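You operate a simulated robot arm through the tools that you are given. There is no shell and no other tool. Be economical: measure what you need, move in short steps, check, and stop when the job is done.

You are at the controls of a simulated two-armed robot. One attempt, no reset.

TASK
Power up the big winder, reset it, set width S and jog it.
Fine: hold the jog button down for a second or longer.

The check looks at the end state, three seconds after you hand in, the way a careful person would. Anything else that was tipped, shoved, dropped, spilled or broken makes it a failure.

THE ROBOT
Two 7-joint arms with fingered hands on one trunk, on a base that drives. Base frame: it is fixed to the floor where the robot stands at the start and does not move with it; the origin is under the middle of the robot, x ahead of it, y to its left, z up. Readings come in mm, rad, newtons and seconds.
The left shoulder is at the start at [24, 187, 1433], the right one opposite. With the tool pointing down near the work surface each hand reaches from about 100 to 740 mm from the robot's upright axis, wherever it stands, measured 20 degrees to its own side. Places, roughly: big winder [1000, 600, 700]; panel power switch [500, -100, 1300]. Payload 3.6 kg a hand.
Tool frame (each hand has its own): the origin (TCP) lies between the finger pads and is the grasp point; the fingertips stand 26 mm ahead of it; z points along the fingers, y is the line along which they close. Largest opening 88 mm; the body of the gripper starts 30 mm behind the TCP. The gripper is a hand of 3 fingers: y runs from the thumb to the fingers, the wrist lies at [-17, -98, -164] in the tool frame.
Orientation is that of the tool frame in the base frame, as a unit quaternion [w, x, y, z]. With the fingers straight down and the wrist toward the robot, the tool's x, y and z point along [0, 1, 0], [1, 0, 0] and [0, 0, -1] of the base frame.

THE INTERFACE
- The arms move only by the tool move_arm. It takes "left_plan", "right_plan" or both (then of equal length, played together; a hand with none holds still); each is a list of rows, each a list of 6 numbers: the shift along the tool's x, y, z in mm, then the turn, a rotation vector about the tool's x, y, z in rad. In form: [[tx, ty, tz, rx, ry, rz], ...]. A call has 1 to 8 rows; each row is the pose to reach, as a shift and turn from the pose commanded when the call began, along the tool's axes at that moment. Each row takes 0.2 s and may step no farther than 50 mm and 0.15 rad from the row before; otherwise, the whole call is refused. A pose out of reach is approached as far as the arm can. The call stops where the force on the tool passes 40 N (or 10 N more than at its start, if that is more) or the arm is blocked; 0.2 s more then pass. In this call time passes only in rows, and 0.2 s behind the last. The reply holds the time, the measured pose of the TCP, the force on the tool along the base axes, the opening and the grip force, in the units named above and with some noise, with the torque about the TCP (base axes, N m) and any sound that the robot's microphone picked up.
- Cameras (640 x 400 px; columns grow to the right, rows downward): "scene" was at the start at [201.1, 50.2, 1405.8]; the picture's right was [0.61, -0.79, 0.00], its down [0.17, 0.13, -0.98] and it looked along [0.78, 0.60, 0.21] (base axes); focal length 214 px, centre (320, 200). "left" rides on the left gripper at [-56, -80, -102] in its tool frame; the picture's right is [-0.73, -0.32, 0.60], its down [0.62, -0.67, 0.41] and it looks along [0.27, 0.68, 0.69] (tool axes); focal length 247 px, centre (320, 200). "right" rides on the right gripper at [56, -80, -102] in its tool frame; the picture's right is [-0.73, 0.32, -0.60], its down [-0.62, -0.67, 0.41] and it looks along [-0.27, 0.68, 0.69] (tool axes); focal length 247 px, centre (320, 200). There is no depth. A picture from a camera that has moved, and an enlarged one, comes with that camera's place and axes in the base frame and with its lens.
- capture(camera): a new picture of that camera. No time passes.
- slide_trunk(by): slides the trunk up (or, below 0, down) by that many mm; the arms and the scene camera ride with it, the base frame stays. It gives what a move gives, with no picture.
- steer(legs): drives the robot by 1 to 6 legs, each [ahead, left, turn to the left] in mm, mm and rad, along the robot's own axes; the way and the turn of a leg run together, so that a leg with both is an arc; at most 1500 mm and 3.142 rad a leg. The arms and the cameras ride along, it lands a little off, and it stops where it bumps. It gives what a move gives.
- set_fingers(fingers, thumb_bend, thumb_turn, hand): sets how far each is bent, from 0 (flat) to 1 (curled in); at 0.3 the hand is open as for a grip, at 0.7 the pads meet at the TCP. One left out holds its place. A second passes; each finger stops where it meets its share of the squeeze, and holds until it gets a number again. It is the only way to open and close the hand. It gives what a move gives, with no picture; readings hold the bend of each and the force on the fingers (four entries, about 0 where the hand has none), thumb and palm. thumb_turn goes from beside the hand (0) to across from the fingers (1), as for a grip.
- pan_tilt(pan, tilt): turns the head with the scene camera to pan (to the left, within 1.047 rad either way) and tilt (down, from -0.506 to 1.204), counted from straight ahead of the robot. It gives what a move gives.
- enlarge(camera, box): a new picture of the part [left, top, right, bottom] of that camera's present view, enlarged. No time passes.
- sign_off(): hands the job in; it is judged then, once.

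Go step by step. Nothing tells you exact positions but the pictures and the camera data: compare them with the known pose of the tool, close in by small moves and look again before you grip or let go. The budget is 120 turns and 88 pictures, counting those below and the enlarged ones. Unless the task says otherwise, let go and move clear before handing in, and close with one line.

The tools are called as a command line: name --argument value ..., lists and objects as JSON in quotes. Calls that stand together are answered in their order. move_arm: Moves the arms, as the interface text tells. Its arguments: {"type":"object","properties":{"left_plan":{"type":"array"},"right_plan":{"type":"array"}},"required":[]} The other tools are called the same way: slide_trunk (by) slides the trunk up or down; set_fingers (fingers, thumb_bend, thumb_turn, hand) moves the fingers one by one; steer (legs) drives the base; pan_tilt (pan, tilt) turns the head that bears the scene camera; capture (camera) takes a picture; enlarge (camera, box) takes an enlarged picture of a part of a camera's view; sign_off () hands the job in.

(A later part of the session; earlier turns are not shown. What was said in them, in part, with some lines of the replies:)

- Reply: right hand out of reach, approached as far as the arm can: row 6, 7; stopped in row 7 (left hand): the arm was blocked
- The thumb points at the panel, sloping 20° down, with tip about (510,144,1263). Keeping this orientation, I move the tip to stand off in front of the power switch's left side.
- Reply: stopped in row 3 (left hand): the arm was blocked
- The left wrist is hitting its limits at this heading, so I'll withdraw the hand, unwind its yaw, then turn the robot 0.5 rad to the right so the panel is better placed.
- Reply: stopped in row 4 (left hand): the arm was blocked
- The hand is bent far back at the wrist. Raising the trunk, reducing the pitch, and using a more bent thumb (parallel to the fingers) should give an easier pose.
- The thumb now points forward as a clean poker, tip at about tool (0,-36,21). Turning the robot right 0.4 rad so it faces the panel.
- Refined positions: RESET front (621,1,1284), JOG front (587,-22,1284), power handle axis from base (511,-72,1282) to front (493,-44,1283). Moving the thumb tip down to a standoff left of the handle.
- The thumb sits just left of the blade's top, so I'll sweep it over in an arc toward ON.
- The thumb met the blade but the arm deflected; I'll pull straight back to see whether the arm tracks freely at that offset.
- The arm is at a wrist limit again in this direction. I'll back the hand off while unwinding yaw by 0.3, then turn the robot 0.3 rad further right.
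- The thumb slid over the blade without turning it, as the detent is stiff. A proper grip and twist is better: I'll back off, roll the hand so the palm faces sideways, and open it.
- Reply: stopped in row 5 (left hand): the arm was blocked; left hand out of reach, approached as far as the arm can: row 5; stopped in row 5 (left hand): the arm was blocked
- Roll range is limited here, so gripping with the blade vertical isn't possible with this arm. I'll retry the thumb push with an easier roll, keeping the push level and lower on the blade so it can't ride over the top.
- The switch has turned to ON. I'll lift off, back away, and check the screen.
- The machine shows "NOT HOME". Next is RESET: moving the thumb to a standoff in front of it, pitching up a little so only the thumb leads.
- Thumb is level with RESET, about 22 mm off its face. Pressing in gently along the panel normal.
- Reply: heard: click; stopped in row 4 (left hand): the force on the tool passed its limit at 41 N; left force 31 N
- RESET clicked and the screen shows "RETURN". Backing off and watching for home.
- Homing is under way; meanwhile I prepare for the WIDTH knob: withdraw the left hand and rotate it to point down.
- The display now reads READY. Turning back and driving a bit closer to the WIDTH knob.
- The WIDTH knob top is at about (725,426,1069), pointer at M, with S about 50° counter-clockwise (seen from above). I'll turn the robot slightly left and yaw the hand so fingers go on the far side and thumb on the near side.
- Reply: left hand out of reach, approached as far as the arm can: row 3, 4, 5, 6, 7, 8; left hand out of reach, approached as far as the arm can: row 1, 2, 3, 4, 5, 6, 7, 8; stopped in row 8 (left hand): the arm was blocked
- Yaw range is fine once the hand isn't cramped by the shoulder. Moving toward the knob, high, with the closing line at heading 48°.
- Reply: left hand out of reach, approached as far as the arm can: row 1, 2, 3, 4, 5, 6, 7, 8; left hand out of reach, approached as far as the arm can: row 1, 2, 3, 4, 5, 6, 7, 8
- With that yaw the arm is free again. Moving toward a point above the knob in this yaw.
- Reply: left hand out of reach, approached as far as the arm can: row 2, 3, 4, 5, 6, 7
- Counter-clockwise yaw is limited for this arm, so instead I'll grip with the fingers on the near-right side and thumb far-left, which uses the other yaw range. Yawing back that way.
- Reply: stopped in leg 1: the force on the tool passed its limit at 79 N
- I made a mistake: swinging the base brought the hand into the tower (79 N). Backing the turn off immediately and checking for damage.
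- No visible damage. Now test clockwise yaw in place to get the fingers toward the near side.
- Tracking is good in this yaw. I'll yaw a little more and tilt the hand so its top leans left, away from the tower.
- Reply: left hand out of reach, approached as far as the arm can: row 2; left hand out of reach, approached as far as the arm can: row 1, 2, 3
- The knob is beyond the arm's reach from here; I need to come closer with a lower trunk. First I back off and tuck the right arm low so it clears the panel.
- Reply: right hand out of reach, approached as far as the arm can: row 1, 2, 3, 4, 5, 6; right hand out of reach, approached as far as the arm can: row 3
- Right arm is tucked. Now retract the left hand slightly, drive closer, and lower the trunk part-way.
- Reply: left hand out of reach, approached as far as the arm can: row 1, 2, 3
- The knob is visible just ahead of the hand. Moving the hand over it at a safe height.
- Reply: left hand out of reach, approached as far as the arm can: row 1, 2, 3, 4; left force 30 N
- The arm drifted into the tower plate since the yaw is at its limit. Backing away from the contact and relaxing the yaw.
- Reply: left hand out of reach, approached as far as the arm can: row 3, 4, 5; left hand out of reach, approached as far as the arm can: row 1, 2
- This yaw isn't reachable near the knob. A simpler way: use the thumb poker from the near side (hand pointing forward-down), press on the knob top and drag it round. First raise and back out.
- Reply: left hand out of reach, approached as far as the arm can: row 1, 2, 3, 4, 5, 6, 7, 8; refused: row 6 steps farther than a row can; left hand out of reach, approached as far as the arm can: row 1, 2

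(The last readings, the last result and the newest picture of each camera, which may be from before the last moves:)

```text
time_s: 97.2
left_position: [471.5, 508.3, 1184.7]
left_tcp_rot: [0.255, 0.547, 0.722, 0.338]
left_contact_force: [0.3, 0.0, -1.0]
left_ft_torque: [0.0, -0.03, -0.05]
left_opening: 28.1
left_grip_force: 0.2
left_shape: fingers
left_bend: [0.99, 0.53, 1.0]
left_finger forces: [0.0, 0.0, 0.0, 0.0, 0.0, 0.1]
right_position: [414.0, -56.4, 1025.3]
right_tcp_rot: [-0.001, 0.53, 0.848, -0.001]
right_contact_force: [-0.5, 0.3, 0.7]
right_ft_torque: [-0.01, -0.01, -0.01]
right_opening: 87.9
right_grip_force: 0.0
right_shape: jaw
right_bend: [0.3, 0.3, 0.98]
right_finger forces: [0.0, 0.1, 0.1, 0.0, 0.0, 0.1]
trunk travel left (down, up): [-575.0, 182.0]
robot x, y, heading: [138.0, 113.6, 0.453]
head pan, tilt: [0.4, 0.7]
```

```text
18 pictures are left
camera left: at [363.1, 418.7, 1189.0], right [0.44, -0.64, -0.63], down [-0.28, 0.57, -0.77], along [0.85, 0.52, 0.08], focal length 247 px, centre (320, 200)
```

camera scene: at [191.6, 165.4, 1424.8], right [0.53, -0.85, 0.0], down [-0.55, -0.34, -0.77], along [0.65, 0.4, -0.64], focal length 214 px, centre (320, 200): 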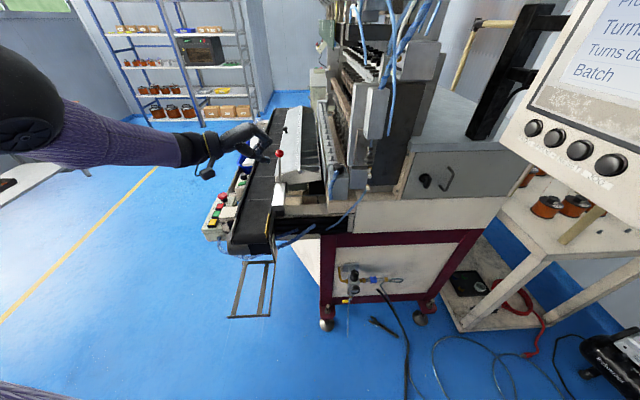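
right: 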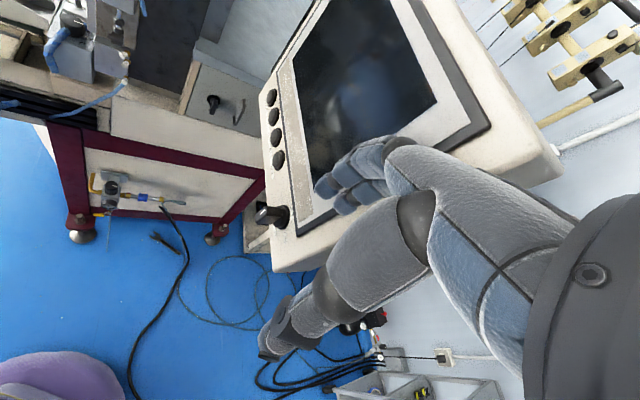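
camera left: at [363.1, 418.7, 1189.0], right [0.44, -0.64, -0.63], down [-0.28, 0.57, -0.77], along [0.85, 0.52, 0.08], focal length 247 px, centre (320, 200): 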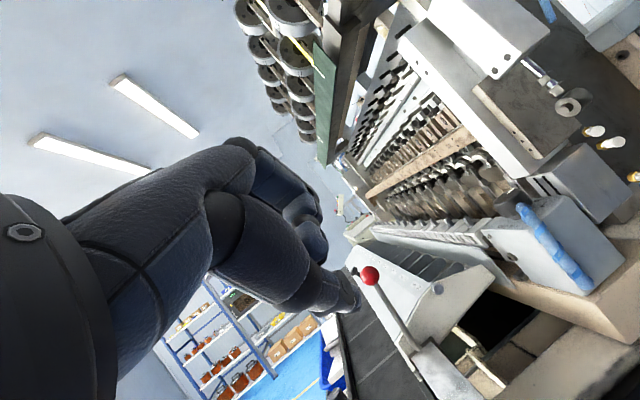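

The hand is in good posture. Moving the thumb above the knob at constant height.

move_arm --left_plan '[[-25, 23, 27, 0, 0, 0], [-50, 45, 54, 0, 0, 0], [-75, 68, 81, 0, 0, 0], [-100, 91, 108, 0, 0, 0], [-125, 113, 135, 0, 0, 0], [-147, 133, 159, 0, 0, 0]]'

capture --camera "left"

capture --camera "scene"

```text
time_s: 98.8
left_position: [694.3, 477.6, 1169.3]
left_tcp_rot: [0.207, 0.547, 0.724, 0.365]
left_contact_force: [-0.1, -1.0, 0.0]
left_ft_torque: [0.01, -0.01, 0.0]
left_opening: 27.9
left_grip_force: 0.1
left_shape: fingers
left_bend: [0.99, 0.53, 1.0]
left_finger forces: [0.0, 0.0, 0.1, 0.0, 0.0, 0.1]
right_position: [413.9, -54.3, 1022.4]
right_tcp_rot: [0.0, 0.53, 0.848, 0.0]
right_contact_force: [0.6, 0.7, -0.2]
right_ft_torque: [0.0, -0.01, -0.03]
right_opening: 87.8
right_grip_force: 0.1
right_shape: jaw
right_bend: [0.3, 0.3, 0.98]
right_finger forces: [0.0, 0.0, 0.0, 0.0, 0.0, 0.0]
trunk travel left (down, up): [-575.0, 182.0]
robot x, y, heading: [135.5, 112.3, 0.457]
head pan, tilt: [0.4, 0.7]
stopped in row 6 (left hand): the arm was blocked; the commanded pose is now the measured one
```

```text
17 pictures are left
camera left: at [590.6, 383.6, 1168.8], right [0.45, -0.56, -0.7], down [-0.34, 0.62, -0.71], along [0.83, 0.55, 0.09], focal length 247 px, centre (320, 200)
```

left: 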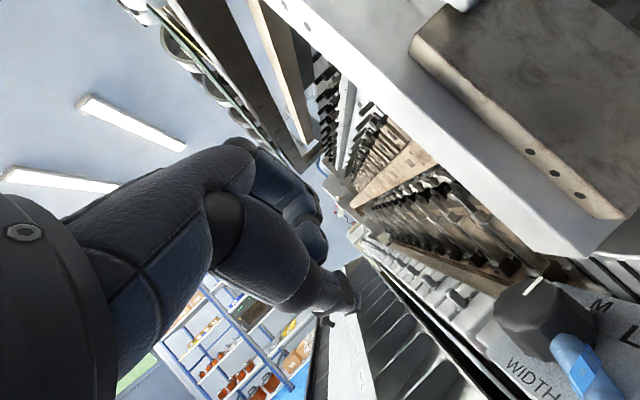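

```text
16 pictures are left
camera scene: at [314.7, 234.9, 1323.9], right [0.75, -0.66, 0.0], down [-0.42, -0.48, -0.77], along [0.5, 0.58, -0.64], focal length 214 px, centre (320, 200)
```

scene: 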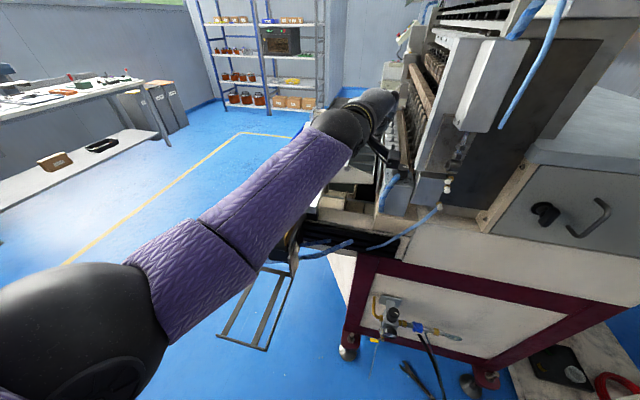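

The thumb drag would bring the knuckles into the tower. Better idea: hand pointing down with two straight fingertips on the knob's top, press, and yaw the hand about the knob axis – the hand then sits left of the tower. Raising, backing out and reorienting.

slide_trunk --by 130

steer --legs '[[-220, 0, 0]]'

move_arm --left_plan '[[13, -18, -20, 0.08, -0.06, 0.107], [25, -37, -39, 0.16, -0.121, 0.213], [38, -55, -58, 0.241, -0.181, 0.32], [51, -74, -78, 0.321, -0.241, 0.426], [64, -92, -98, 0.401, -0.302, 0.533], [76, -110, -117, 0.481, -0.362, 0.64], [89, -129, -136, 0.561, -0.422, 0.746], [102, -147, -156, 0.642, -0.482, 0.853]]'

set_fingers --hand "left" --fingers 0.3 --thumb_bend 1.0

```text
time_s: 100.3
left_position: [691.1, 491.4, 1294.0]
left_tcp_rot: [0.196, 0.546, 0.726, 0.371]
left_contact_force: [0.3, 0.0, -0.2]
left_ft_torque: [0.04, -0.05, -0.01]
left_opening: 28.4
left_grip_force: 0.1
left_shape: fingers
left_bend: [0.99, 0.53, 1.0]
left_finger forces: [0.0, 0.0, 0.0, 0.0, 0.0, 0.0]
right_position: [413.8, -56.1, 1154.2]
right_tcp_rot: [0.0, 0.531, 0.847, -0.001]
right_contact_force: [0.3, -0.5, 0.4]
right_ft_torque: [0.05, 0.0, -0.01]
right_opening: 87.9
right_grip_force: 0.1
right_shape: jaw
right_bend: [0.3, 0.3, 0.98]
right_finger forces: [0.0, 0.0, 0.1, 0.1, 0.0, 0.0]
trunk travel left (down, up): [-705.0, 52.0]
robot x, y, heading: [137.3, 116.0, 0.452]
head pan, tilt: [0.4, 0.7]
```

```text
time_s: 102.0
left_position: [492.4, 392.4, 1296.4]
left_tcp_rot: [0.198, 0.546, 0.725, 0.371]
left_contact_force: [1.0, -0.4, 0.0]
left_ft_torque: [-0.03, -0.02, -0.02]
left_opening: 28.3
left_grip_force: 0.1
left_shape: fingers
left_bend: [0.99, 0.53, 1.0]
left_finger forces: [0.0, 0.1, 0.0, 0.1, 0.0, 0.1]
right_position: [212.4, -153.9, 1152.9]
right_tcp_rot: [-0.001, 0.531, 0.847, 0.0]
right_contact_force: [-0.5, 0.1, 0.1]
right_ft_torque: [0.01, 0.0, 0.0]
right_opening: 87.8
right_grip_force: 0.1
right_shape: jaw
right_bend: [0.3, 0.3, 0.98]
right_finger forces: [0.0, 0.0, 0.0, 0.1, 0.1, 0.0]
trunk travel left (down, up): [-705.0, 52.0]
robot x, y, heading: [-59.5, 15.5, 0.45]
head pan, tilt: [0.4, 0.7]
```

```text
time_s: 103.8
left_position: [253.9, 417.6, 1300.5]
left_tcp_rot: [0.015, 0.892, 0.45, 0.045]
left_contact_force: [0.3, -0.1, 0.5]
left_ft_torque: [0.01, 0.0, 0.01]
left_opening: 28.1
left_grip_force: 0.0
left_shape: fingers
left_bend: [0.99, 0.53, 1.0]
left_finger forces: [0.0, 0.0, 0.1, 0.1, 0.1, 0.1]
right_position: [212.2, -152.5, 1155.0]
right_tcp_rot: [0.0, 0.531, 0.847, -0.001]
right_contact_force: [-0.5, 0.0, -0.6]
right_ft_torque: [-0.02, -0.02, 0.03]
right_opening: 87.6
right_grip_force: 0.0
right_shape: jaw
right_bend: [0.3, 0.3, 0.98]
right_finger forces: [0.1, 0.0, 0.1, 0.0, 0.1, 0.0]
trunk travel left (down, up): [-705.0, 52.0]
robot x, y, heading: [-64.1, 14.7, 0.452]
head pan, tilt: [0.4, 0.7]
```

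```text
time_s: 104.8
left_position: [255.3, 416.3, 1300.9]
left_tcp_rot: [0.015, 0.891, 0.451, 0.046]
left_contact_force: [0.6, 1.2, 0.2]
left_ft_torque: [0.02, 0.01, -0.02]
left_opening: 23.2
left_grip_force: 0.0
left_shape: fingers
left_bend: [0.3, 1.0, 1.0]
left_finger forces: [0.1, 0.1, 0.0, 0.0, 0.0, 0.1]
right_position: [213.8, -153.2, 1154.3]
right_tcp_rot: [-0.001, 0.531, 0.847, -0.001]
right_contact_force: [0.8, -0.9, 0.0]
right_ft_torque: [0.0, -0.01, -0.02]
right_opening: 87.7
right_grip_force: 0.1
right_shape: jaw
right_bend: [0.3, 0.3, 0.98]
right_finger forces: [0.1, 0.0, 0.0, 0.0, 0.0, 0.0]
trunk travel left (down, up): [-705.0, 52.0]
robot x, y, heading: [-59.9, 12.7, 0.448]
head pan, tilt: [0.4, 0.7]
```

steer --legs '[[0, 0, -0.3], [248, 101, 0]]'

slide_trunk --by -140

capture --camera "left"

```text
time_s: 107.7
left_position: [582.2, 443.0, 1301.1]
left_tcp_rot: [0.022, 0.948, 0.316, 0.043]
left_contact_force: [0.1, 0.3, 0.9]
left_ft_torque: [0.0, -0.01, -0.03]
left_opening: 23.3
left_grip_force: 0.0
left_shape: fingers
left_bend: [0.3, 1.0, 1.0]
left_finger forces: [0.1, 0.0, 0.0, 0.0, 0.0, 0.1]
right_position: [375.8, -91.6, 1153.6]
right_tcp_rot: [0.0, 0.649, 0.761, 0.0]
right_contact_force: [-0.4, 0.0, 1.0]
right_ft_torque: [0.01, 0.01, 0.04]
right_opening: 87.7
right_grip_force: 0.0
right_shape: jaw
right_bend: [0.3, 0.3, 0.98]
right_finger forces: [0.1, 0.0, 0.1, 0.1, 0.0, 0.1]
trunk travel left (down, up): [-705.0, 52.0]
robot x, y, heading: [165.8, 153.0, 0.158]
head pan, tilt: [0.4, 0.7]
```

```text
time_s: 109.3
left_position: [581.8, 443.2, 1160.4]
left_tcp_rot: [0.022, 0.948, 0.315, 0.043]
left_contact_force: [0.2, -0.1, 0.1]
left_ft_torque: [-0.02, -0.01, 0.0]
left_opening: 23.1
left_grip_force: 0.1
left_shape: fingers
left_bend: [0.3, 1.0, 1.0]
left_finger forces: [0.0, 0.0, 0.1, 0.0, 0.1, 0.1]
right_position: [378.0, -91.6, 1014.1]
right_tcp_rot: [0.0, 0.649, 0.761, -0.001]
right_contact_force: [-0.6, -0.6, -0.2]
right_ft_torque: [-0.02, -0.02, 0.01]
right_opening: 87.8
right_grip_force: 0.1
right_shape: jaw
right_bend: [0.3, 0.3, 0.98]
right_finger forces: [0.1, 0.0, 0.0, 0.0, 0.0, 0.0]
trunk travel left (down, up): [-565.0, 192.0]
robot x, y, heading: [158.9, 153.5, 0.158]
head pan, tilt: [0.4, 0.7]
```

```text
15 pictures are left
camera left: at [480.5, 475.6, 1252.9], right [-0.72, -0.19, -0.67], down [0.14, 0.9, -0.41], along [0.68, -0.39, -0.62], focal length 247 px, centre (320, 200)
```

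left: 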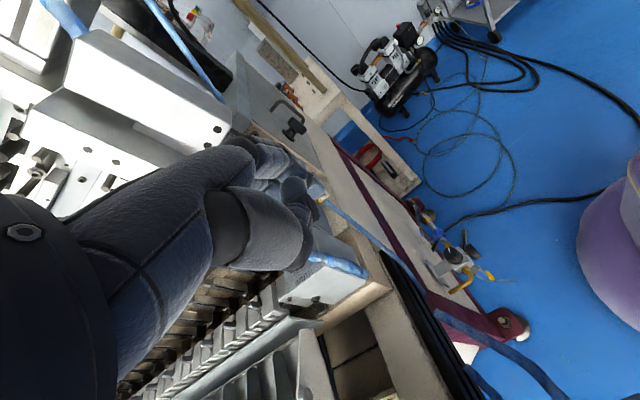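

Fingertips are near tool (±10, 48, 26). Moving so their centre is above the knob at 30+ mm, with the yaw starting at about -83°.

move_arm --left_plan '[[32, 14, 8, 0.012, -0.021, 0.13], [63, 28, 16, 0.025, -0.042, 0.26], [94, 43, 24, 0.037, -0.063, 0.39], [125, 57, 32, 0.05, -0.084, 0.519]]'

capture --camera "left"

capture --camera "scene"

```text
time_s: 110.3
left_position: [707.0, 456.4, 1167.3]
left_tcp_rot: [-0.011, 0.998, 0.047, 0.049]
left_contact_force: [-6.5, 13.2, 2.5]
left_ft_torque: [-0.41, -0.18, -0.17]
left_opening: 22.8
left_grip_force: 7.5
left_shape: fingers
left_bend: [0.33, 1.0, 1.0]
left_finger forces: [0.0, 15.2, 0.1, 0.1, 0.0, 0.0]
left hand out of reach, approached as far as the arm can: row 4
right_position: [377.6, -88.8, 1015.6]
right_tcp_rot: [0.0, 0.649, 0.761, -0.002]
right_contact_force: [0.8, 0.5, 0.1]
right_ft_torque: [0.0, 0.02, 0.0]
right_opening: 87.6
right_grip_force: 0.1
right_shape: jaw
right_bend: [0.3, 0.3, 0.98]
right_finger forces: [0.0, 0.0, 0.0, 0.0, 0.0, 0.1]
trunk travel left (down, up): [-565.0, 192.0]
robot x, y, heading: [162.2, 146.5, 0.155]
head pan, tilt: [0.4, 0.7]
stopped in row 4 (left hand): the force on the tool passed its limit at 65 N (the readings are from after the stop); the commanded pose is now the measured one
```

```text
14 pictures are left
camera left: at [635.0, 528.5, 1264.7], right [-0.7, 0.26, -0.66], down [0.59, 0.73, -0.34], along [0.39, -0.63, -0.67], focal length 247 px, centre (320, 200)
```

left: 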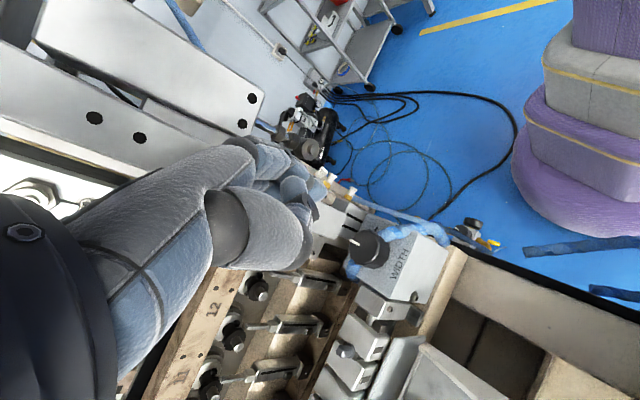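

```text
13 pictures are left
camera scene: at [365.9, 219.4, 1313.8], right [0.53, -0.85, 0.0], down [-0.55, -0.34, -0.76], along [0.65, 0.4, -0.64], focal length 214 px, centre (320, 200)
```

scene: 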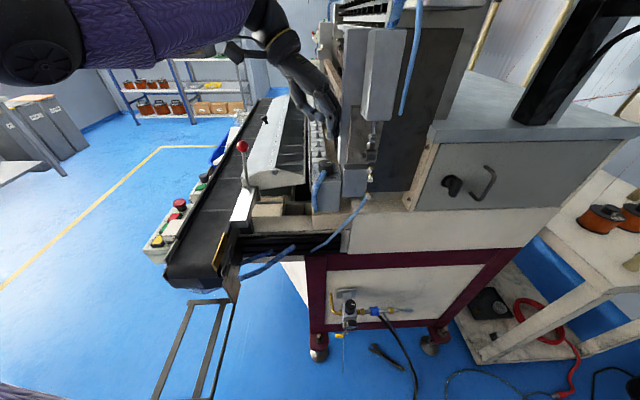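

The fingers touched the tower plate, which overhangs right beside the knob. I'll back away and instead use the fingers on the knob's left rim: press right, drag toward the robot (counter-clockwise).

move_arm --left_plan '[[-9, -17, 0, 0, 0, 0], [-8, -30, 2, 0.04, -0.03, -0.1], [-7, -37, 6, 0.09, -0.07, -0.23], [-6, -37, 14, 0.14, -0.11, -0.35], [-5, -37, 20, 0.205, -0.154, -0.48]]'

capture --camera "left"

```text
refused: row 5 steps farther than a row can; nothing moved
```

```text
12 pictures are left
camera left: at [635.0, 528.5, 1264.7], right [-0.7, 0.26, -0.66], down [0.59, 0.73, -0.34], along [0.39, -0.63, -0.67], focal length 247 px, centre (320, 200)
```

left: 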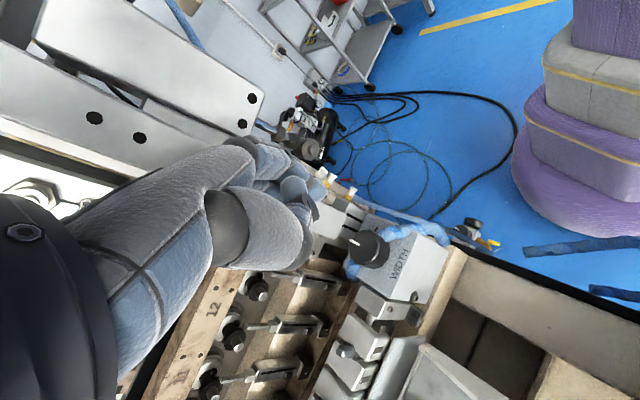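

move_arm --left_plan '[[-9, -17, 0, 0, 0, 0], [-8, -30, 2, 0.035, -0.026, -0.09], [-7, -37, 5, 0.075, -0.057, -0.19], [-6, -37, 10, 0.115, -0.087, -0.29], [-5, -37, 15, 0.155, -0.117, -0.385], [-5, -37, 20, 0.195, -0.147, -0.48]]'

```text
time_s: 111.7
left_position: [703.2, 487.2, 1147.9]
left_tcp_rot: [-0.092, 0.953, 0.287, -0.028]
left_contact_force: [-0.1, 0.6, 0.0]
left_ft_torque: [0.02, 0.04, -0.03]
left_opening: 23.3
left_grip_force: 0.1
left_shape: fingers
left_bend: [0.3, 1.0, 1.0]
left_finger forces: [0.0, 0.0, 0.0, 0.0, 0.0, 0.0]
right_position: [376.5, -91.1, 1012.5]
right_tcp_rot: [0.0, 0.649, 0.76, -0.002]
right_contact_force: [-0.1, 0.9, 0.0]
right_ft_torque: [-0.01, -0.01, 0.02]
right_opening: 87.6
right_grip_force: 0.0
right_shape: jaw
right_bend: [0.3, 0.3, 0.98]
right_finger forces: [0.0, 0.0, 0.0, 0.1, 0.0, 0.0]
trunk travel left (down, up): [-565.0, 192.0]
robot x, y, heading: [163.1, 152.6, 0.155]
head pan, tilt: [0.4, 0.7]
```

move_arm --left_plan '[[0, -8, 0, 0, 0, 0], [0, -8, 25, 0, 0, 0]]'

enlarge --camera "scene" --box '[280, 120, 360, 190]'

enlarge --camera "left" --box '[240, 130, 440, 310]'

```text
time_s: 112.3
left_position: [697.1, 497.7, 1125.6]
left_tcp_rot: [-0.09, 0.954, 0.286, -0.027]
left_contact_force: [0.2, -0.6, -0.1]
left_ft_torque: [0.02, 0.01, 0.03]
left_opening: 23.2
left_grip_force: 0.0
left_shape: fingers
left_bend: [0.3, 1.0, 1.0]
left_finger forces: [0.1, 0.0, 0.0, 0.0, 0.0, 0.0]
right_position: [377.1, -91.6, 1012.2]
right_tcp_rot: [-0.001, 0.649, 0.761, -0.002]
right_contact_force: [-0.4, 0.8, -0.2]
right_ft_torque: [0.01, -0.01, -0.01]
right_opening: 88.0
right_grip_force: 0.0
right_shape: jaw
right_bend: [0.3, 0.3, 0.98]
right_finger forces: [0.0, 0.0, 0.1, 0.0, 0.0, 0.0]
trunk travel left (down, up): [-565.0, 192.0]
robot x, y, heading: [159.9, 149.6, 0.153]
head pan, tilt: [0.4, 0.7]
```

```text
5.71 times, centred on (320, 155) of scene
camera zoom: at [367.4, 217.3, 1313.6], right [0.53, -0.85, 0.0], down [-0.55, -0.34, -0.76], along [0.65, 0.4, -0.64], focal length 1226 px, centre (320, 457)
```

zoom: 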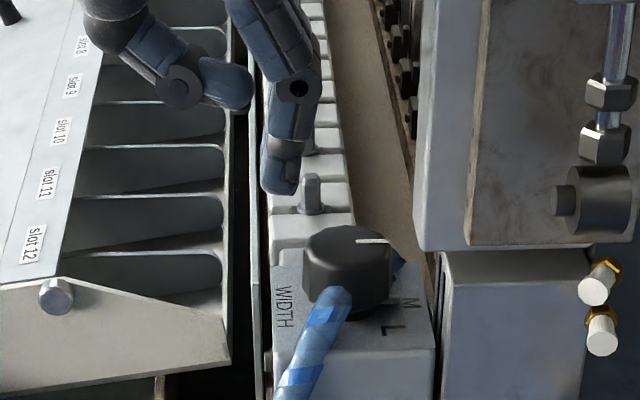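

```text
2.22 times, centred on (340, 220) of left
camera zoom: at [617.5, 517.1, 1241.1], right [-0.85, -0.05, -0.53], down [0.12, 0.95, -0.28], along [0.52, -0.3, -0.8], focal length 549 px, centre (276, 156)
```

zoom: 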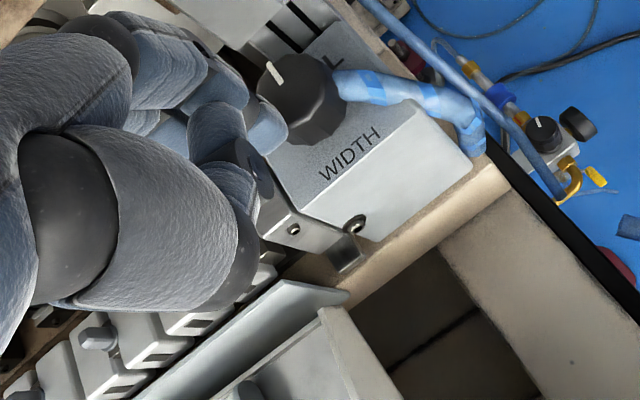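

Clear view now: the near finger sits just left-far of the knob, about 20 mm above its mid-height. Lowering it beside the rim, then pressing right and dragging toward the robot.

move_arm --left_plan '[[0, 2, 15, 0, 0, 0], [0, 2, 30, 0, 0, 0], [0, 8, 29, 0, 0, 0], [0, 12, 28, 0, 0, 0], [-6, 13, 28, 0, 0, 0], [-12, 13, 28, 0, 0, 0], [-18, 13, 28, 0, 0, 0], [-23, 13, 28, 0, 0, 0]]'

enlarge --camera "scene" --box '[280, 120, 360, 190]'

```text
time_s: 114.1
left_position: [680.2, 482.0, 1095.3]
left_tcp_rot: [-0.091, 0.954, 0.285, -0.027]
left_contact_force: [-2.0, 6.4, 0.6]
left_ft_torque: [0.05, 0.0, 0.17]
left_opening: 22.4
left_grip_force: 2.6
left_shape: fingers
left_bend: [0.32, 1.0, 1.0]
left_finger forces: [0.1, 5.4, 0.1, 0.0, 0.0, 0.0]
right_position: [376.6, -91.0, 1013.8]
right_tcp_rot: [0.0, 0.65, 0.76, -0.001]
right_contact_force: [-0.3, 0.2, -0.9]
right_ft_torque: [-0.02, 0.0, 0.01]
right_opening: 87.7
right_grip_force: 0.0
right_shape: jaw
right_bend: [0.3, 0.3, 0.98]
right_finger forces: [0.1, 0.1, 0.1, 0.0, 0.0, 0.0]
trunk travel left (down, up): [-565.0, 192.0]
robot x, y, heading: [161.3, 151.7, 0.158]
head pan, tilt: [0.4, 0.7]
```

```text
5.71 times, centred on (320, 155) of scene
camera zoom: at [366.7, 218.1, 1313.6], right [0.53, -0.85, 0.0], down [-0.55, -0.34, -0.76], along [0.65, 0.4, -0.64], focal length 1226 px, centre (320, 457)
```

zoom: 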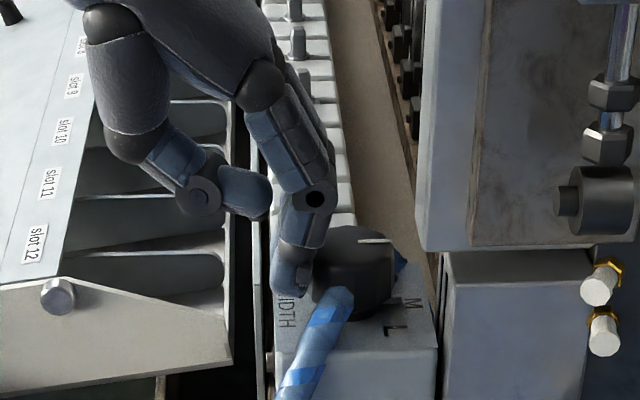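

The finger touched with only about 6 N and slipped. Repeat the stroke pressing harder.

move_arm --left_plan '[[0, -8, 0, 0, 0, 0], [23, -8, 0, 0, 0, 0], [24, 5, 0, 0, 0, 0], [24, 14, 0, 0, 0, 0], [18, 17, 0, 0, 0, 0], [10, 18, 0, 0, 0, 0], [2, 18, 0, 0, 0, 0], [-4, 17, 0, 0, 0, 0]]'

enlarge --camera "scene" --box '[280, 120, 360, 190]'

```text
time_s: 115.9
left_position: [686.7, 471.5, 1094.0]
left_tcp_rot: [-0.092, 0.953, 0.289, -0.024]
left_contact_force: [3.9, 30.9, 17.6]
left_ft_torque: [0.15, -0.59, 1.04]
left_opening: 18.1
left_grip_force: 16.5
left_shape: fingers
left_bend: [0.42, 1.0, 1.0]
left_finger forces: [0.0, 33.9, 0.0, 0.0, 0.2, 0.0]
right_position: [376.6, -87.9, 1014.7]
right_tcp_rot: [0.0, 0.649, 0.761, -0.002]
right_contact_force: [-0.6, -0.6, -0.2]
right_ft_torque: [0.0, 0.0, -0.01]
right_opening: 87.9
right_grip_force: 0.1
right_shape: jaw
right_bend: [0.3, 0.3, 0.98]
right_finger forces: [0.0, 0.0, 0.1, 0.0, 0.0, 0.1]
trunk travel left (down, up): [-565.0, 192.0]
robot x, y, heading: [163.7, 151.2, 0.157]
head pan, tilt: [0.4, 0.7]
```

```text
5.71 times, centred on (320, 155) of scene
camera zoom: at [365.9, 220.7, 1313.7], right [0.53, -0.85, 0.0], down [-0.55, -0.34, -0.76], along [0.65, 0.4, -0.64], focal length 1226 px, centre (320, 457)
```

zoom: 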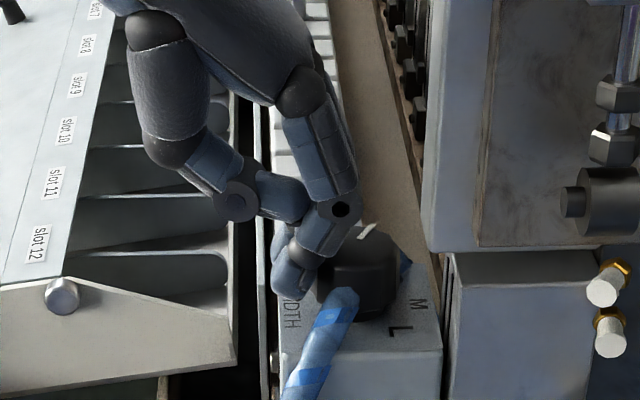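

The knob turned about 50° counter-clockwise. Releasing straight off to the left and checking.

move_arm --left_plan '[[0, -14, 0, 0, 0, 0], [2, -28, 0, 0, 0, 0], [4, -34, -40, 0, 0, 0], [4, -38, -85, 0, 0, 0]]'

enlarge --camera "scene" --box '[310, 145, 358, 175]'

```text
time_s: 116.9
left_position: [676.5, 482.4, 1181.0]
left_tcp_rot: [-0.091, 0.954, 0.284, -0.028]
left_contact_force: [-0.7, -0.1, 0.8]
left_ft_torque: [0.01, 0.01, 0.0]
left_opening: 23.6
left_grip_force: 0.1
left_shape: fingers
left_bend: [0.3, 1.0, 1.0]
left_finger forces: [0.0, 0.0, 0.0, 0.0, 0.1, 0.0]
right_position: [377.6, -91.5, 1013.6]
right_tcp_rot: [-0.001, 0.65, 0.76, -0.001]
right_contact_force: [-0.1, 0.0, -0.1]
right_ft_torque: [0.02, 0.0, 0.03]
right_opening: 87.6
right_grip_force: 0.1
right_shape: jaw
right_bend: [0.3, 0.3, 0.98]
right_finger forces: [0.0, 0.0, 0.0, 0.1, 0.1, 0.0]
trunk travel left (down, up): [-565.0, 192.0]
robot x, y, heading: [161.4, 153.8, 0.161]
head pan, tilt: [0.4, 0.7]
```

```text
13.33 times, centred on (334, 160) of scene
camera zoom: at [367.4, 216.5, 1313.6], right [0.53, -0.85, 0.0], down [-0.55, -0.34, -0.76], along [0.65, 0.4, -0.64], focal length 2860 px, centre (133, 733)
```

zoom: 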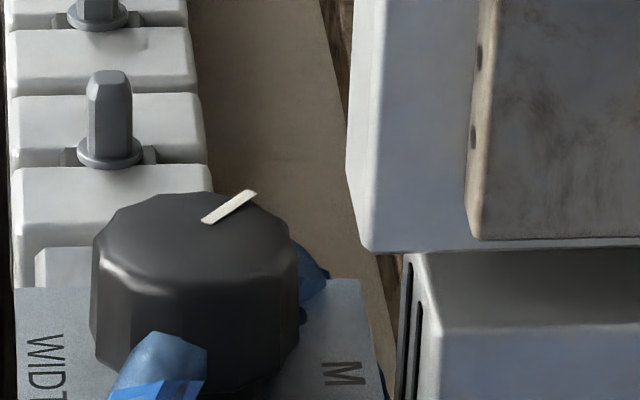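

The pointer has moved to the S position (about 50° from M). Now back to the panel for JOG: raise the trunk, back out, and retract the hand before turning.

slide_trunk --by 150

steer --legs '[[-183, 0, 0], [0, -126, 0]]'

move_arm --left_plan '[[-27, -35, -2, -0.024, -0.003, -0.032], [-54, -70, -4, -0.048, -0.006, -0.063], [-82, -105, -6, -0.072, -0.009, -0.095], [-109, -140, -8, -0.096, -0.012, -0.126], [-136, -175, -10, -0.119, -0.015, -0.158], [-163, -210, -12, -0.143, -0.018, -0.189], [-191, -245, -14, -0.167, -0.021, -0.221], [-218, -280, -15, -0.191, -0.024, -0.252]]'

set_fingers --hand "left" --fingers 1.0 --thumb_bend 0.3 --thumb_turn 1.0

```text
time_s: 118.7
left_position: [678.8, 483.2, 1332.5]
left_tcp_rot: [-0.09, 0.954, 0.286, -0.027]
left_contact_force: [-0.3, 0.5, -0.9]
left_ft_torque: [-0.03, -0.03, 0.01]
left_opening: 23.4
left_grip_force: 0.0
left_shape: fingers
left_bend: [0.3, 1.0, 1.0]
left_finger forces: [0.0, 0.1, 0.0, 0.1, 0.0, 0.0]
right_position: [377.4, -90.3, 1163.6]
right_tcp_rot: [0.0, 0.65, 0.76, -0.002]
right_contact_force: [-0.5, 0.5, 0.4]
right_ft_torque: [0.0, 0.03, -0.01]
right_opening: 87.8
right_grip_force: 0.1
right_shape: jaw
right_bend: [0.3, 0.3, 0.98]
right_finger forces: [0.0, 0.1, 0.0, 0.0, 0.0, 0.0]
trunk travel left (down, up): [-715.0, 42.0]
robot x, y, heading: [163.0, 149.7, 0.159]
head pan, tilt: [0.4, 0.7]
```

```text
time_s: 121.0
left_position: [519.5, 332.7, 1333.0]
left_tcp_rot: [-0.089, 0.954, 0.287, -0.027]
left_contact_force: [-0.1, 0.4, 0.0]
left_ft_torque: [0.0, -0.03, 0.0]
left_opening: 23.6
left_grip_force: 0.1
left_shape: fingers
left_bend: [0.3, 1.0, 1.0]
left_finger forces: [0.0, 0.0, 0.0, 0.0, 0.0, 0.0]
right_position: [218.0, -242.3, 1162.9]
right_tcp_rot: [-0.001, 0.648, 0.762, -0.001]
right_contact_force: [0.4, 0.1, -0.1]
right_ft_torque: [0.01, -0.01, 0.0]
right_opening: 87.4
right_grip_force: 0.2
right_shape: jaw
right_bend: [0.3, 0.3, 0.98]
right_finger forces: [0.0, 0.1, 0.1, 0.1, 0.1, 0.0]
trunk travel left (down, up): [-715.0, 42.0]
robot x, y, heading: [-2.4, -0.9, 0.155]
head pan, tilt: [0.4, 0.7]
```

```text
time_s: 122.8
left_position: [182.1, 435.9, 1399.1]
left_tcp_rot: [0.001, 0.914, 0.406, 0.0]
left_contact_force: [-0.3, 0.6, 0.4]
left_ft_torque: [0.03, 0.0, -0.01]
left_opening: 23.2
left_grip_force: 0.1
left_shape: fingers
left_bend: [0.3, 1.0, 1.0]
left_finger forces: [0.0, 0.0, 0.0, 0.0, 0.1, 0.0]
right_position: [216.5, -243.4, 1163.9]
right_tcp_rot: [0.0, 0.649, 0.761, -0.001]
right_contact_force: [-0.8, -0.1, -1.1]
right_ft_torque: [-0.01, 0.02, 0.0]
right_opening: 87.8
right_grip_force: 0.1
right_shape: jaw
right_bend: [0.3, 0.3, 0.98]
right_finger forces: [0.0, 0.1, 0.0, 0.0, 0.0, 0.0]
trunk travel left (down, up): [-715.0, 42.0]
robot x, y, heading: [0.7, 1.6, 0.163]
head pan, tilt: [0.4, 0.7]
```

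```text
time_s: 123.8
left_position: [184.1, 438.2, 1399.1]
left_tcp_rot: [0.002, 0.914, 0.406, 0.001]
left_contact_force: [-0.1, -0.2, 0.0]
left_ft_torque: [0.03, 0.01, -0.03]
left_opening: 36.1
left_grip_force: 0.0
left_shape: fingers
left_bend: [1.0, 0.3, 0.98]
left_finger forces: [0.1, 0.1, 0.0, 0.1, 0.1, 0.0]
right_position: [217.6, -243.6, 1164.5]
right_tcp_rot: [-0.001, 0.648, 0.762, -0.001]
right_contact_force: [0.2, -0.3, 0.5]
right_ft_torque: [0.0, 0.02, -0.01]
right_opening: 87.9
right_grip_force: 0.1
right_shape: jaw
right_bend: [0.3, 0.3, 0.98]
right_finger forces: [0.1, 0.0, 0.1, 0.0, 0.1, 0.0]
trunk travel left (down, up): [-715.0, 42.0]
robot x, y, heading: [1.5, 1.2, 0.161]
head pan, tilt: [0.4, 0.7]
```

steer --legs '[[0, 0, -0.856]]'

set_fingers --hand "left" --thumb_bend 0.55

pan_tilt --pan 0.6 --tilt 0.4

move_arm --left_plan '[[0, 0, 0, -0.117, 0.0245, -0.064], [0, 0, 0, -0.235, 0.049, -0.128], [0, 0, 0, -0.352, 0.0735, -0.193], [0, 0, 0, -0.469, 0.098, -0.257], [0, 0, 0, -0.587, 0.1225, -0.321], [0, 0, 0, -0.704, 0.147, -0.385], [0, 0, 0, -0.82, 0.1715, -0.449]]'

```text
time_s: 126.5
left_position: [453.2, 147.6, 1400.1]
left_tcp_rot: [0.001, 1.0, -0.012, 0.0]
left_contact_force: [0.4, 0.9, -0.1]
left_ft_torque: [0.0, -0.03, 0.01]
left_opening: 36.0
left_grip_force: 0.1
left_shape: fingers
left_bend: [1.0, 0.3, 0.98]
left_finger forces: [0.1, 0.0, 0.1, 0.1, 0.1, 0.1]
right_position: [-40.2, -322.3, 1164.4]
right_tcp_rot: [-0.001, 0.907, 0.421, -0.001]
right_contact_force: [0.5, 0.3, 0.4]
right_ft_torque: [0.01, 0.02, -0.01]
right_opening: 87.8
right_grip_force: 0.0
right_shape: jaw
right_bend: [0.3, 0.3, 0.98]
right_finger forces: [0.0, 0.1, 0.0, 0.0, 0.0, 0.1]
trunk travel left (down, up): [-715.0, 42.0]
robot x, y, heading: [-1.6, 1.0, -0.693]
head pan, tilt: [0.4, 0.7]
```

```text
time_s: 127.5
left_position: [453.0, 147.0, 1398.5]
left_tcp_rot: [0.002, 1.0, -0.011, 0.0]
left_contact_force: [0.2, -0.2, 0.0]
left_ft_torque: [0.0, -0.01, 0.0]
left_opening: 30.3
left_grip_force: 0.0
left_shape: fingers
left_bend: [1.0, 0.53, 1.0]
left_finger forces: [0.0, 0.1, 0.0, 0.0, 0.0, 0.0]
right_position: [-39.1, -323.2, 1163.6]
right_tcp_rot: [-0.001, 0.907, 0.421, 0.0]
right_contact_force: [0.4, -0.5, 0.2]
right_ft_torque: [0.01, 0.02, -0.03]
right_opening: 87.9
right_grip_force: 0.0
right_shape: jaw
right_bend: [0.3, 0.3, 0.98]
right_finger forces: [0.0, 0.1, 0.0, 0.1, 0.0, 0.0]
trunk travel left (down, up): [-715.0, 42.0]
robot x, y, heading: [-0.4, -1.6, -0.694]
head pan, tilt: [0.4, 0.7]
```

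```text
time_s: 128.2
left_position: [453.7, 147.9, 1400.3]
left_tcp_rot: [0.002, 1.0, -0.011, -0.001]
left_contact_force: [0.1, -0.3, -0.2]
left_ft_torque: [0.01, 0.03, 0.02]
left_opening: 30.3
left_grip_force: 0.0
left_shape: fingers
left_bend: [1.0, 0.53, 1.0]
left_finger forces: [0.1, 0.1, 0.1, 0.1, 0.0, 0.1]
right_position: [-39.2, -325.2, 1164.0]
right_tcp_rot: [-0.001, 0.907, 0.421, 0.0]
right_contact_force: [-0.7, -0.2, -0.4]
right_ft_torque: [-0.01, -0.02, -0.03]
right_opening: 88.0
right_grip_force: 0.1
right_shape: jaw
right_bend: [0.3, 0.3, 0.98]
right_finger forces: [0.1, 0.1, 0.0, 0.0, 0.0, 0.0]
trunk travel left (down, up): [-715.0, 42.0]
robot x, y, heading: [3.4, -0.3, -0.7]
head pan, tilt: [0.6, 0.4]
```

```text
time_s: 129.8
left_position: [452.7, 147.4, 1399.8]
left_tcp_rot: [0.397, 0.891, 0.207, 0.078]
left_contact_force: [-0.1, -0.7, 0.3]
left_ft_torque: [-0.03, 0.03, 0.0]
left_opening: 30.0
left_grip_force: 0.1
left_shape: fingers
left_bend: [1.0, 0.53, 1.0]
left_finger forces: [0.0, 0.0, 0.1, 0.0, 0.0, 0.1]
right_position: [-40.5, -322.5, 1164.2]
right_tcp_rot: [-0.001, 0.907, 0.422, -0.001]
right_contact_force: [-0.1, 0.6, 1.7]
right_ft_torque: [-0.01, -0.02, 0.01]
right_opening: 87.4
right_grip_force: 0.0
right_shape: jaw
right_bend: [0.3, 0.3, 0.98]
right_finger forces: [0.1, 0.1, 0.1, 0.0, 0.0, 0.0]
trunk travel left (down, up): [-715.0, 42.0]
robot x, y, heading: [0.0, -0.7, -0.7]
head pan, tilt: [0.6, 0.4]
```

move_arm --left_plan '[[5, 4, 18, -0.117, 0.0245, -0.064], [11, 9, 36, -0.235, 0.049, -0.128], [17, 14, 54, -0.352, 0.0735, -0.193], [23, 19, 72, -0.469, 0.098, -0.257], [30, 25, 95, -0.587, 0.1225, -0.321], [40, 33, 127, -0.587, 0.1225, -0.321], [50, 42, 159, -0.587, 0.1225, -0.321]]'

enlarge --camera "scene" --box '[190, 80, 350, 260]'

enlarge --camera "left" --box '[240, 180, 500, 380]'

```text
time_s: 131.1
left_position: [539.6, 98.7, 1367.7]
left_tcp_rot: [0.596, 0.729, 0.29, 0.17]
left_contact_force: [-0.9, 0.4, 0.8]
left_ft_torque: [0.0, -0.01, -0.03]
left_opening: 29.9
left_grip_force: 0.0
left_shape: fingers
left_bend: [1.0, 0.53, 1.0]
left_finger forces: [0.0, 0.1, 0.1, 0.0, 0.0, 0.0]
right_position: [-38.9, -323.5, 1164.5]
right_tcp_rot: [-0.002, 0.906, 0.423, -0.002]
right_contact_force: [0.2, -0.3, -0.4]
right_ft_torque: [-0.03, -0.03, 0.03]
right_opening: 87.6
right_grip_force: 0.1
right_shape: jaw
right_bend: [0.3, 0.3, 0.98]
right_finger forces: [0.0, 0.0, 0.0, 0.0, 0.0, 0.0]
trunk travel left (down, up): [-715.0, 42.0]
robot x, y, heading: [3.5, -3.4, -0.701]
head pan, tilt: [0.6, 0.4]
stopped in row 6 (left hand): the arm was blocked; the commanded pose is now the measured one
```

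```text
2.22 times, centred on (270, 170) of scene
camera zoom: at [198.0, -95.6, 1491.5], right [-0.1, -1.0, 0.0], down [-0.39, 0.04, -0.92], along [0.92, -0.09, -0.39], focal length 477 px, centre (431, 267)
```

zoom: 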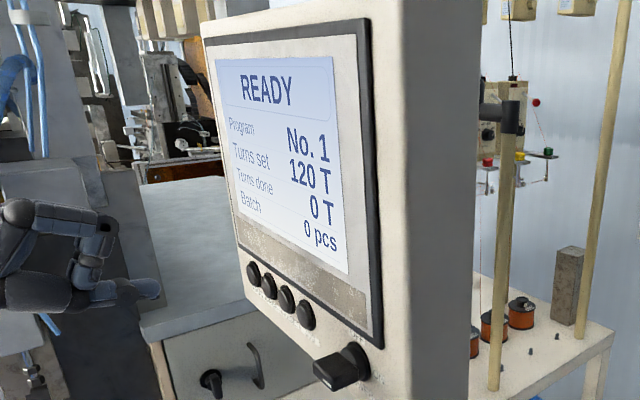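

```text
2.00 times, centred on (370, 280) of left
camera zoom: at [419.2, 152.6, 1320.1], right [-0.28, -0.88, -0.38], down [0.58, 0.16, -0.8], along [0.76, -0.44, 0.47], focal length 494 px, centre (220, 40)
```

zoom: 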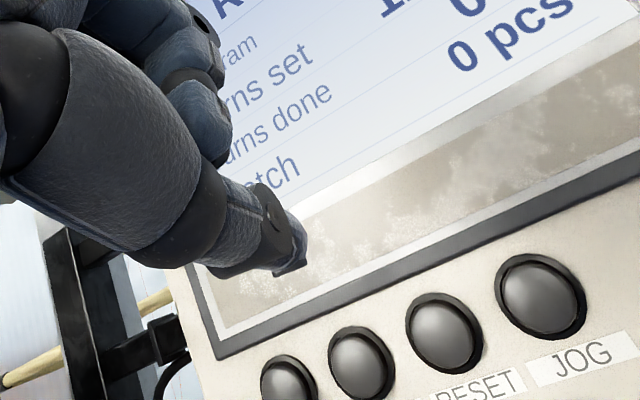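

The machine is still READY. The arm stopped at a roll limit; rolling slightly to the earlier good orientation while moving to the JOG standoff.

move_arm --left_plan '[[0, 0, -8, -0.027, -0.006, -0.08], [-5, -8, 5, -0.054, -0.013, -0.157], [-10, -16, 28, -0.054, -0.013, -0.157], [-15, -24, 50, -0.054, -0.013, -0.157], [-20, -32, 70, -0.054, -0.013, -0.157]]'

enlarge --camera "left" --box '[240, 180, 500, 380]'

```text
time_s: 132.3
left_position: [574.7, 65.7, 1341.3]
left_tcp_rot: [0.601, 0.719, 0.304, 0.171]
left_contact_force: [-0.1, 0.0, -0.2]
left_ft_torque: [0.05, 0.0, -0.01]
left_opening: 30.0
left_grip_force: 0.0
left_shape: fingers
left_bend: [1.0, 0.53, 1.0]
left_finger forces: [0.0, 0.1, 0.0, 0.0, 0.1, 0.1]
right_position: [-40.0, -322.5, 1162.9]
right_tcp_rot: [0.0, 0.906, 0.423, -0.001]
right_contact_force: [0.1, 0.0, -0.8]
right_ft_torque: [-0.01, 0.02, -0.01]
right_opening: 88.0
right_grip_force: 0.2
right_shape: jaw
right_bend: [0.3, 0.3, 0.98]
right_finger forces: [0.1, 0.0, 0.0, 0.0, 0.1, 0.1]
trunk travel left (down, up): [-715.0, 42.0]
robot x, y, heading: [4.5, -0.0, -0.698]
head pan, tilt: [0.6, 0.4]
stopped in row 5 (left hand): the arm was blocked; the commanded pose is now the measured one
```

```text
2.00 times, centred on (370, 280) of left
camera zoom: at [452.5, 115.9, 1293.8], right [-0.26, -0.9, -0.35], down [0.57, 0.15, -0.81], along [0.78, -0.41, 0.47], focal length 494 px, centre (220, 40)
```

zoom: 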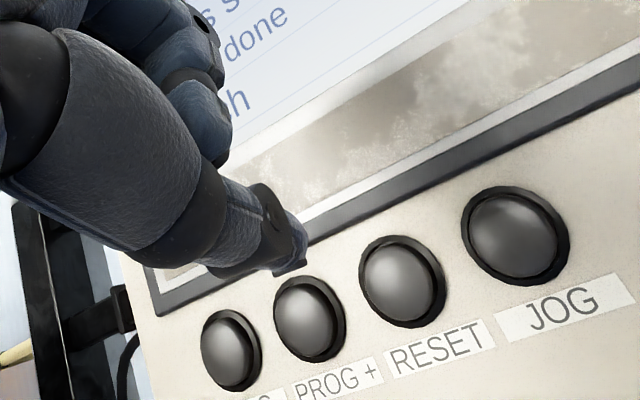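

move_arm --left_plan '[[0, 0, -10, 0.05, 0, -0.1], [0, 0, -15, 0.1, 0, -0.2], [0, 0, -15, 0.12, 0, -0.25]]'

```text
time_s: 133.1
left_position: [568.7, 79.2, 1349.1]
left_tcp_rot: [0.573, 0.711, 0.398, 0.081]
left_contact_force: [-0.4, -0.2, -0.2]
left_ft_torque: [0.01, -0.02, 0.02]
left_opening: 29.7
left_grip_force: 0.0
left_shape: fingers
left_bend: [1.0, 0.53, 1.0]
left_finger forces: [0.0, 0.1, 0.0, 0.0, 0.0, 0.0]
right_position: [-39.6, -322.9, 1163.2]
right_tcp_rot: [-0.002, 0.906, 0.422, -0.001]
right_contact_force: [-0.6, -0.1, -0.8]
right_ft_torque: [0.02, -0.01, -0.02]
right_opening: 87.6
right_grip_force: 0.0
right_shape: jaw
right_bend: [0.3, 0.3, 0.98]
right_finger forces: [0.0, 0.0, 0.0, 0.0, 0.0, 0.1]
trunk travel left (down, up): [-715.0, 42.0]
robot x, y, heading: [2.7, -0.8, -0.701]
head pan, tilt: [0.6, 0.4]
```

move_arm --left_plan '[[-9, -6, 17, 0, 0, 0], [-18, -12, 35, 0, 0, 0], [-27, -18, 52, 0, 0, 0]]'

enlarge --camera "left" --box '[240, 180, 500, 380]'

```text
time_s: 133.9
left_position: [578.8, 33.4, 1328.4]
left_tcp_rot: [0.558, 0.729, 0.383, 0.102]
left_contact_force: [0.1, -0.4, -0.6]
left_ft_torque: [0.01, 0.01, 0.0]
left_opening: 30.3
left_grip_force: 0.1
left_shape: fingers
left_bend: [1.0, 0.53, 1.0]
left_finger forces: [0.0, 0.1, 0.1, 0.1, 0.0, 0.0]
right_position: [-37.9, -323.5, 1163.8]
right_tcp_rot: [-0.001, 0.907, 0.422, -0.001]
right_contact_force: [-0.3, -0.5, 0.2]
right_ft_torque: [0.0, -0.03, -0.04]
right_opening: 87.7
right_grip_force: 0.1
right_shape: jaw
right_bend: [0.3, 0.3, 0.98]
right_finger forces: [0.1, 0.0, 0.0, 0.0, 0.0, 0.1]
trunk travel left (down, up): [-715.0, 42.0]
robot x, y, heading: [4.2, -1.2, -0.696]
head pan, tilt: [0.6, 0.4]
```

```text
2.00 times, centred on (370, 280) of left
camera zoom: at [446.2, 78.2, 1309.9], right [-0.3, -0.91, -0.29], down [0.37, 0.17, -0.91], along [0.88, -0.38, 0.28], focal length 494 px, centre (220, 40)
```

zoom: 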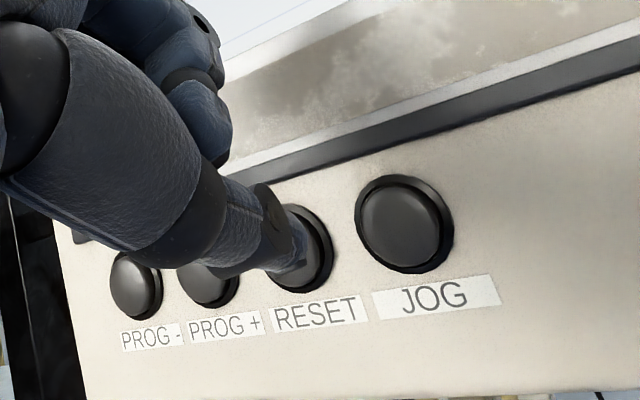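

The thumb is still about 14 mm short sideways; the arm is near its limit so I'll shift the base by that amount.

steer --legs '[[-4, -14, 0]]'

enlarge --camera "left" --box '[240, 180, 500, 380]'

```text
time_s: 134.7
left_position: [570.5, 29.7, 1328.0]
left_tcp_rot: [0.559, 0.728, 0.384, 0.1]
left_contact_force: [0.1, 0.3, 0.3]
left_ft_torque: [0.02, 0.01, -0.01]
left_opening: 30.2
left_grip_force: 0.1
left_shape: fingers
left_bend: [1.0, 0.53, 1.0]
left_finger forces: [0.0, 0.0, 0.1, 0.1, 0.1, 0.1]
right_position: [-50.0, -329.5, 1165.0]
right_tcp_rot: [0.0, 0.906, 0.423, -0.002]
right_contact_force: [0.2, -0.3, -0.2]
right_ft_torque: [-0.02, 0.03, 0.01]
right_opening: 87.5
right_grip_force: 0.2
right_shape: jaw
right_bend: [0.3, 0.3, 0.98]
right_finger forces: [0.0, 0.1, 0.0, 0.0, 0.1, 0.1]
trunk travel left (down, up): [-715.0, 42.0]
robot x, y, heading: [-10.0, -6.6, -0.7]
head pan, tilt: [0.6, 0.4]
```

```text
2.00 times, centred on (370, 280) of left
camera zoom: at [437.7, 72.7, 1309.7], right [-0.3, -0.91, -0.29], down [0.37, 0.17, -0.91], along [0.88, -0.38, 0.28], focal length 494 px, centre (220, 40)
```

zoom: 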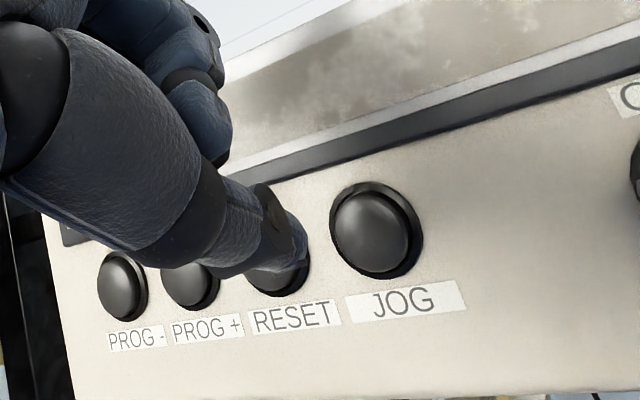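

Aligned within a few mm. Pressing JOG with a small sideways correction and holding it.

move_arm --left_plan '[[-10.3, 5.9, 22.8, 0, 0, 0], [-12.7, 10, 34.8, 0, 0, 0], [-13.4, 11.2, 38.6, 0, 0, 0], [-13.8, 11.9, 40.4, 0, 0, 0], [-13.8, 11.9, 40.4, 0, 0, 0], [-13.8, 11.9, 40.4, 0, 0, 0], [-13.8, 11.9, 40.4, 0, 0, 0], [-13.8, 11.9, 40.4, 0, 0, 0]]'

```text
time_s: 136.5
left_position: [583.8, -8.3, 1331.7]
left_tcp_rot: [0.561, 0.727, 0.383, 0.104]
left_contact_force: [-15.3, 19.6, 6.8]
left_ft_torque: [0.79, 0.73, -0.26]
left_opening: 31.5
left_grip_force: 12.9
left_shape: fingers
left_bend: [1.0, 0.49, 1.0]
left_finger forces: [0.0, 0.0, 0.0, 0.0, 25.8, 0.0]
right_position: [-54.6, -328.3, 1166.3]
right_tcp_rot: [0.0, 0.906, 0.422, -0.001]
right_contact_force: [-0.4, -0.4, 0.2]
right_ft_torque: [0.0, 0.01, 0.01]
right_opening: 88.1
right_grip_force: 0.0
right_shape: jaw
right_bend: [0.3, 0.3, 0.98]
right_finger forces: [0.0, 0.1, 0.0, 0.0, 0.0, 0.1]
trunk travel left (down, up): [-715.0, 42.0]
robot x, y, heading: [-7.2, -5.3, -0.7]
head pan, tilt: [0.6, 0.4]
heard: click
```

A click was heard with 26 N on the button. Holding it longer and looking at the screen.

move_arm --left_plan '[[0, 0, 0, 0, 0, 0], [0, 0, 0, 0, 0, 0], [0, 0, 0, 0, 0, 0], [0, 0, 0, 0, 0, 0], [0, 0, 0, 0, 0, 0], [0, 0, 0, 0, 0, 0], [0, 0, 0, 0, 0, 0], [0, 0, 0, 0, 0, 0]]'

enlarge --camera "scene" --box '[190, 80, 350, 260]'

```text
time_s: 138.3
left_position: [583.6, -7.9, 1332.4]
left_tcp_rot: [0.56, 0.727, 0.383, 0.103]
left_contact_force: [-15.2, 20.2, 8.6]
left_ft_torque: [0.79, 0.72, -0.29]
left_opening: 31.4
left_grip_force: 13.0
left_shape: fingers
left_bend: [1.0, 0.49, 1.0]
left_finger forces: [0.1, 0.0, 0.1, 0.0, 25.7, 0.0]
right_position: [-54.1, -328.4, 1163.9]
right_tcp_rot: [0.001, 0.906, 0.423, -0.001]
right_contact_force: [-0.1, 0.3, 0.2]
right_ft_torque: [0.03, 0.01, -0.02]
right_opening: 87.8
right_grip_force: 0.0
right_shape: jaw
right_bend: [0.3, 0.3, 0.98]
right_finger forces: [0.1, 0.0, 0.0, 0.1, 0.1, 0.0]
trunk travel left (down, up): [-715.0, 42.0]
robot x, y, heading: [-11.3, -8.5, -0.697]
head pan, tilt: [0.6, 0.4]
```

```text
2.22 times, centred on (270, 170) of scene
camera zoom: at [181.1, -98.4, 1492.6], right [-0.1, -1.0, 0.0], down [-0.38, 0.04, -0.92], along [0.92, -0.09, -0.39], focal length 477 px, centre (431, 267)
```

zoom: 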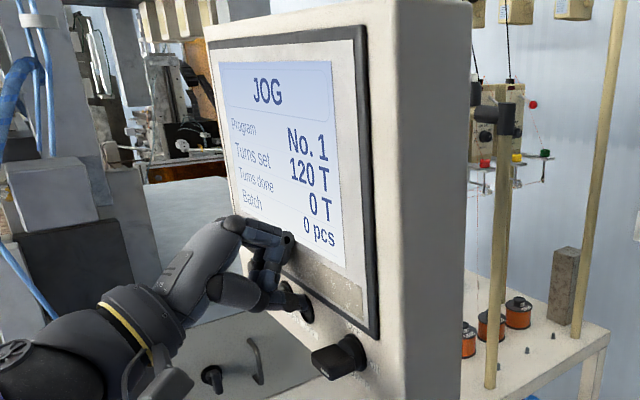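

The screen shows JOG and the button was held for over two seconds. Releasing and moving clear.

move_arm --left_plan '[[4, -6, -20, 0, 0, 0], [9, -14, -45, 0, 0, 0], [16, -24, -78, 0, 0, 0], [24, -34, -112, 0, 0, 0]]'

enlarge --camera "scene" --box '[190, 80, 350, 260]'

```text
time_s: 139.3
left_position: [523.6, 91.0, 1334.5]
left_tcp_rot: [0.56, 0.728, 0.381, 0.102]
left_contact_force: [-0.6, 0.0, 0.5]
left_ft_torque: [-0.01, -0.01, 0.0]
left_opening: 29.9
left_grip_force: 0.1
left_shape: fingers
left_bend: [1.0, 0.53, 1.0]
left_finger forces: [0.0, 0.0, 0.1, 0.0, 0.0, 0.0]
right_position: [-51.6, -330.5, 1163.6]
right_tcp_rot: [-0.001, 0.906, 0.423, 0.0]
right_contact_force: [-0.4, 0.2, -1.2]
right_ft_torque: [0.0, -0.04, 0.02]
right_opening: 87.9
right_grip_force: 0.1
right_shape: jaw
right_bend: [0.3, 0.3, 0.98]
right_finger forces: [0.0, 0.0, 0.1, 0.0, 0.0, 0.0]
trunk travel left (down, up): [-715.0, 42.0]
robot x, y, heading: [-11.5, -9.8, -0.696]
head pan, tilt: [0.6, 0.4]
```

```text
2.22 times, centred on (270, 170) of scene
camera zoom: at [184.6, -102.1, 1491.8], right [-0.1, -1.0, 0.0], down [-0.39, 0.04, -0.92], along [0.92, -0.09, -0.39], focal length 477 px, centre (431, 267)
```

zoom: 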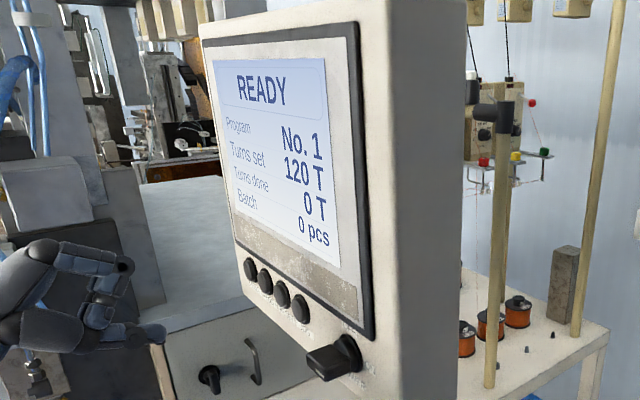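

The screen is back to READY after the jog. The power switch is ON, the width knob was turned to S, and the hand is clear of the machine, so I'm handing in.

sign_off

```text
The job is handed in.
```

The winder is powered on, reset to READY, and jogged with the button held for over two seconds. I turned the width knob about 50° from M to S, but judged that from the pointer's angle because the S label was hidden. The left hand also bumped the tower a few times on the way, at up to 79 N, and I saw no damage.
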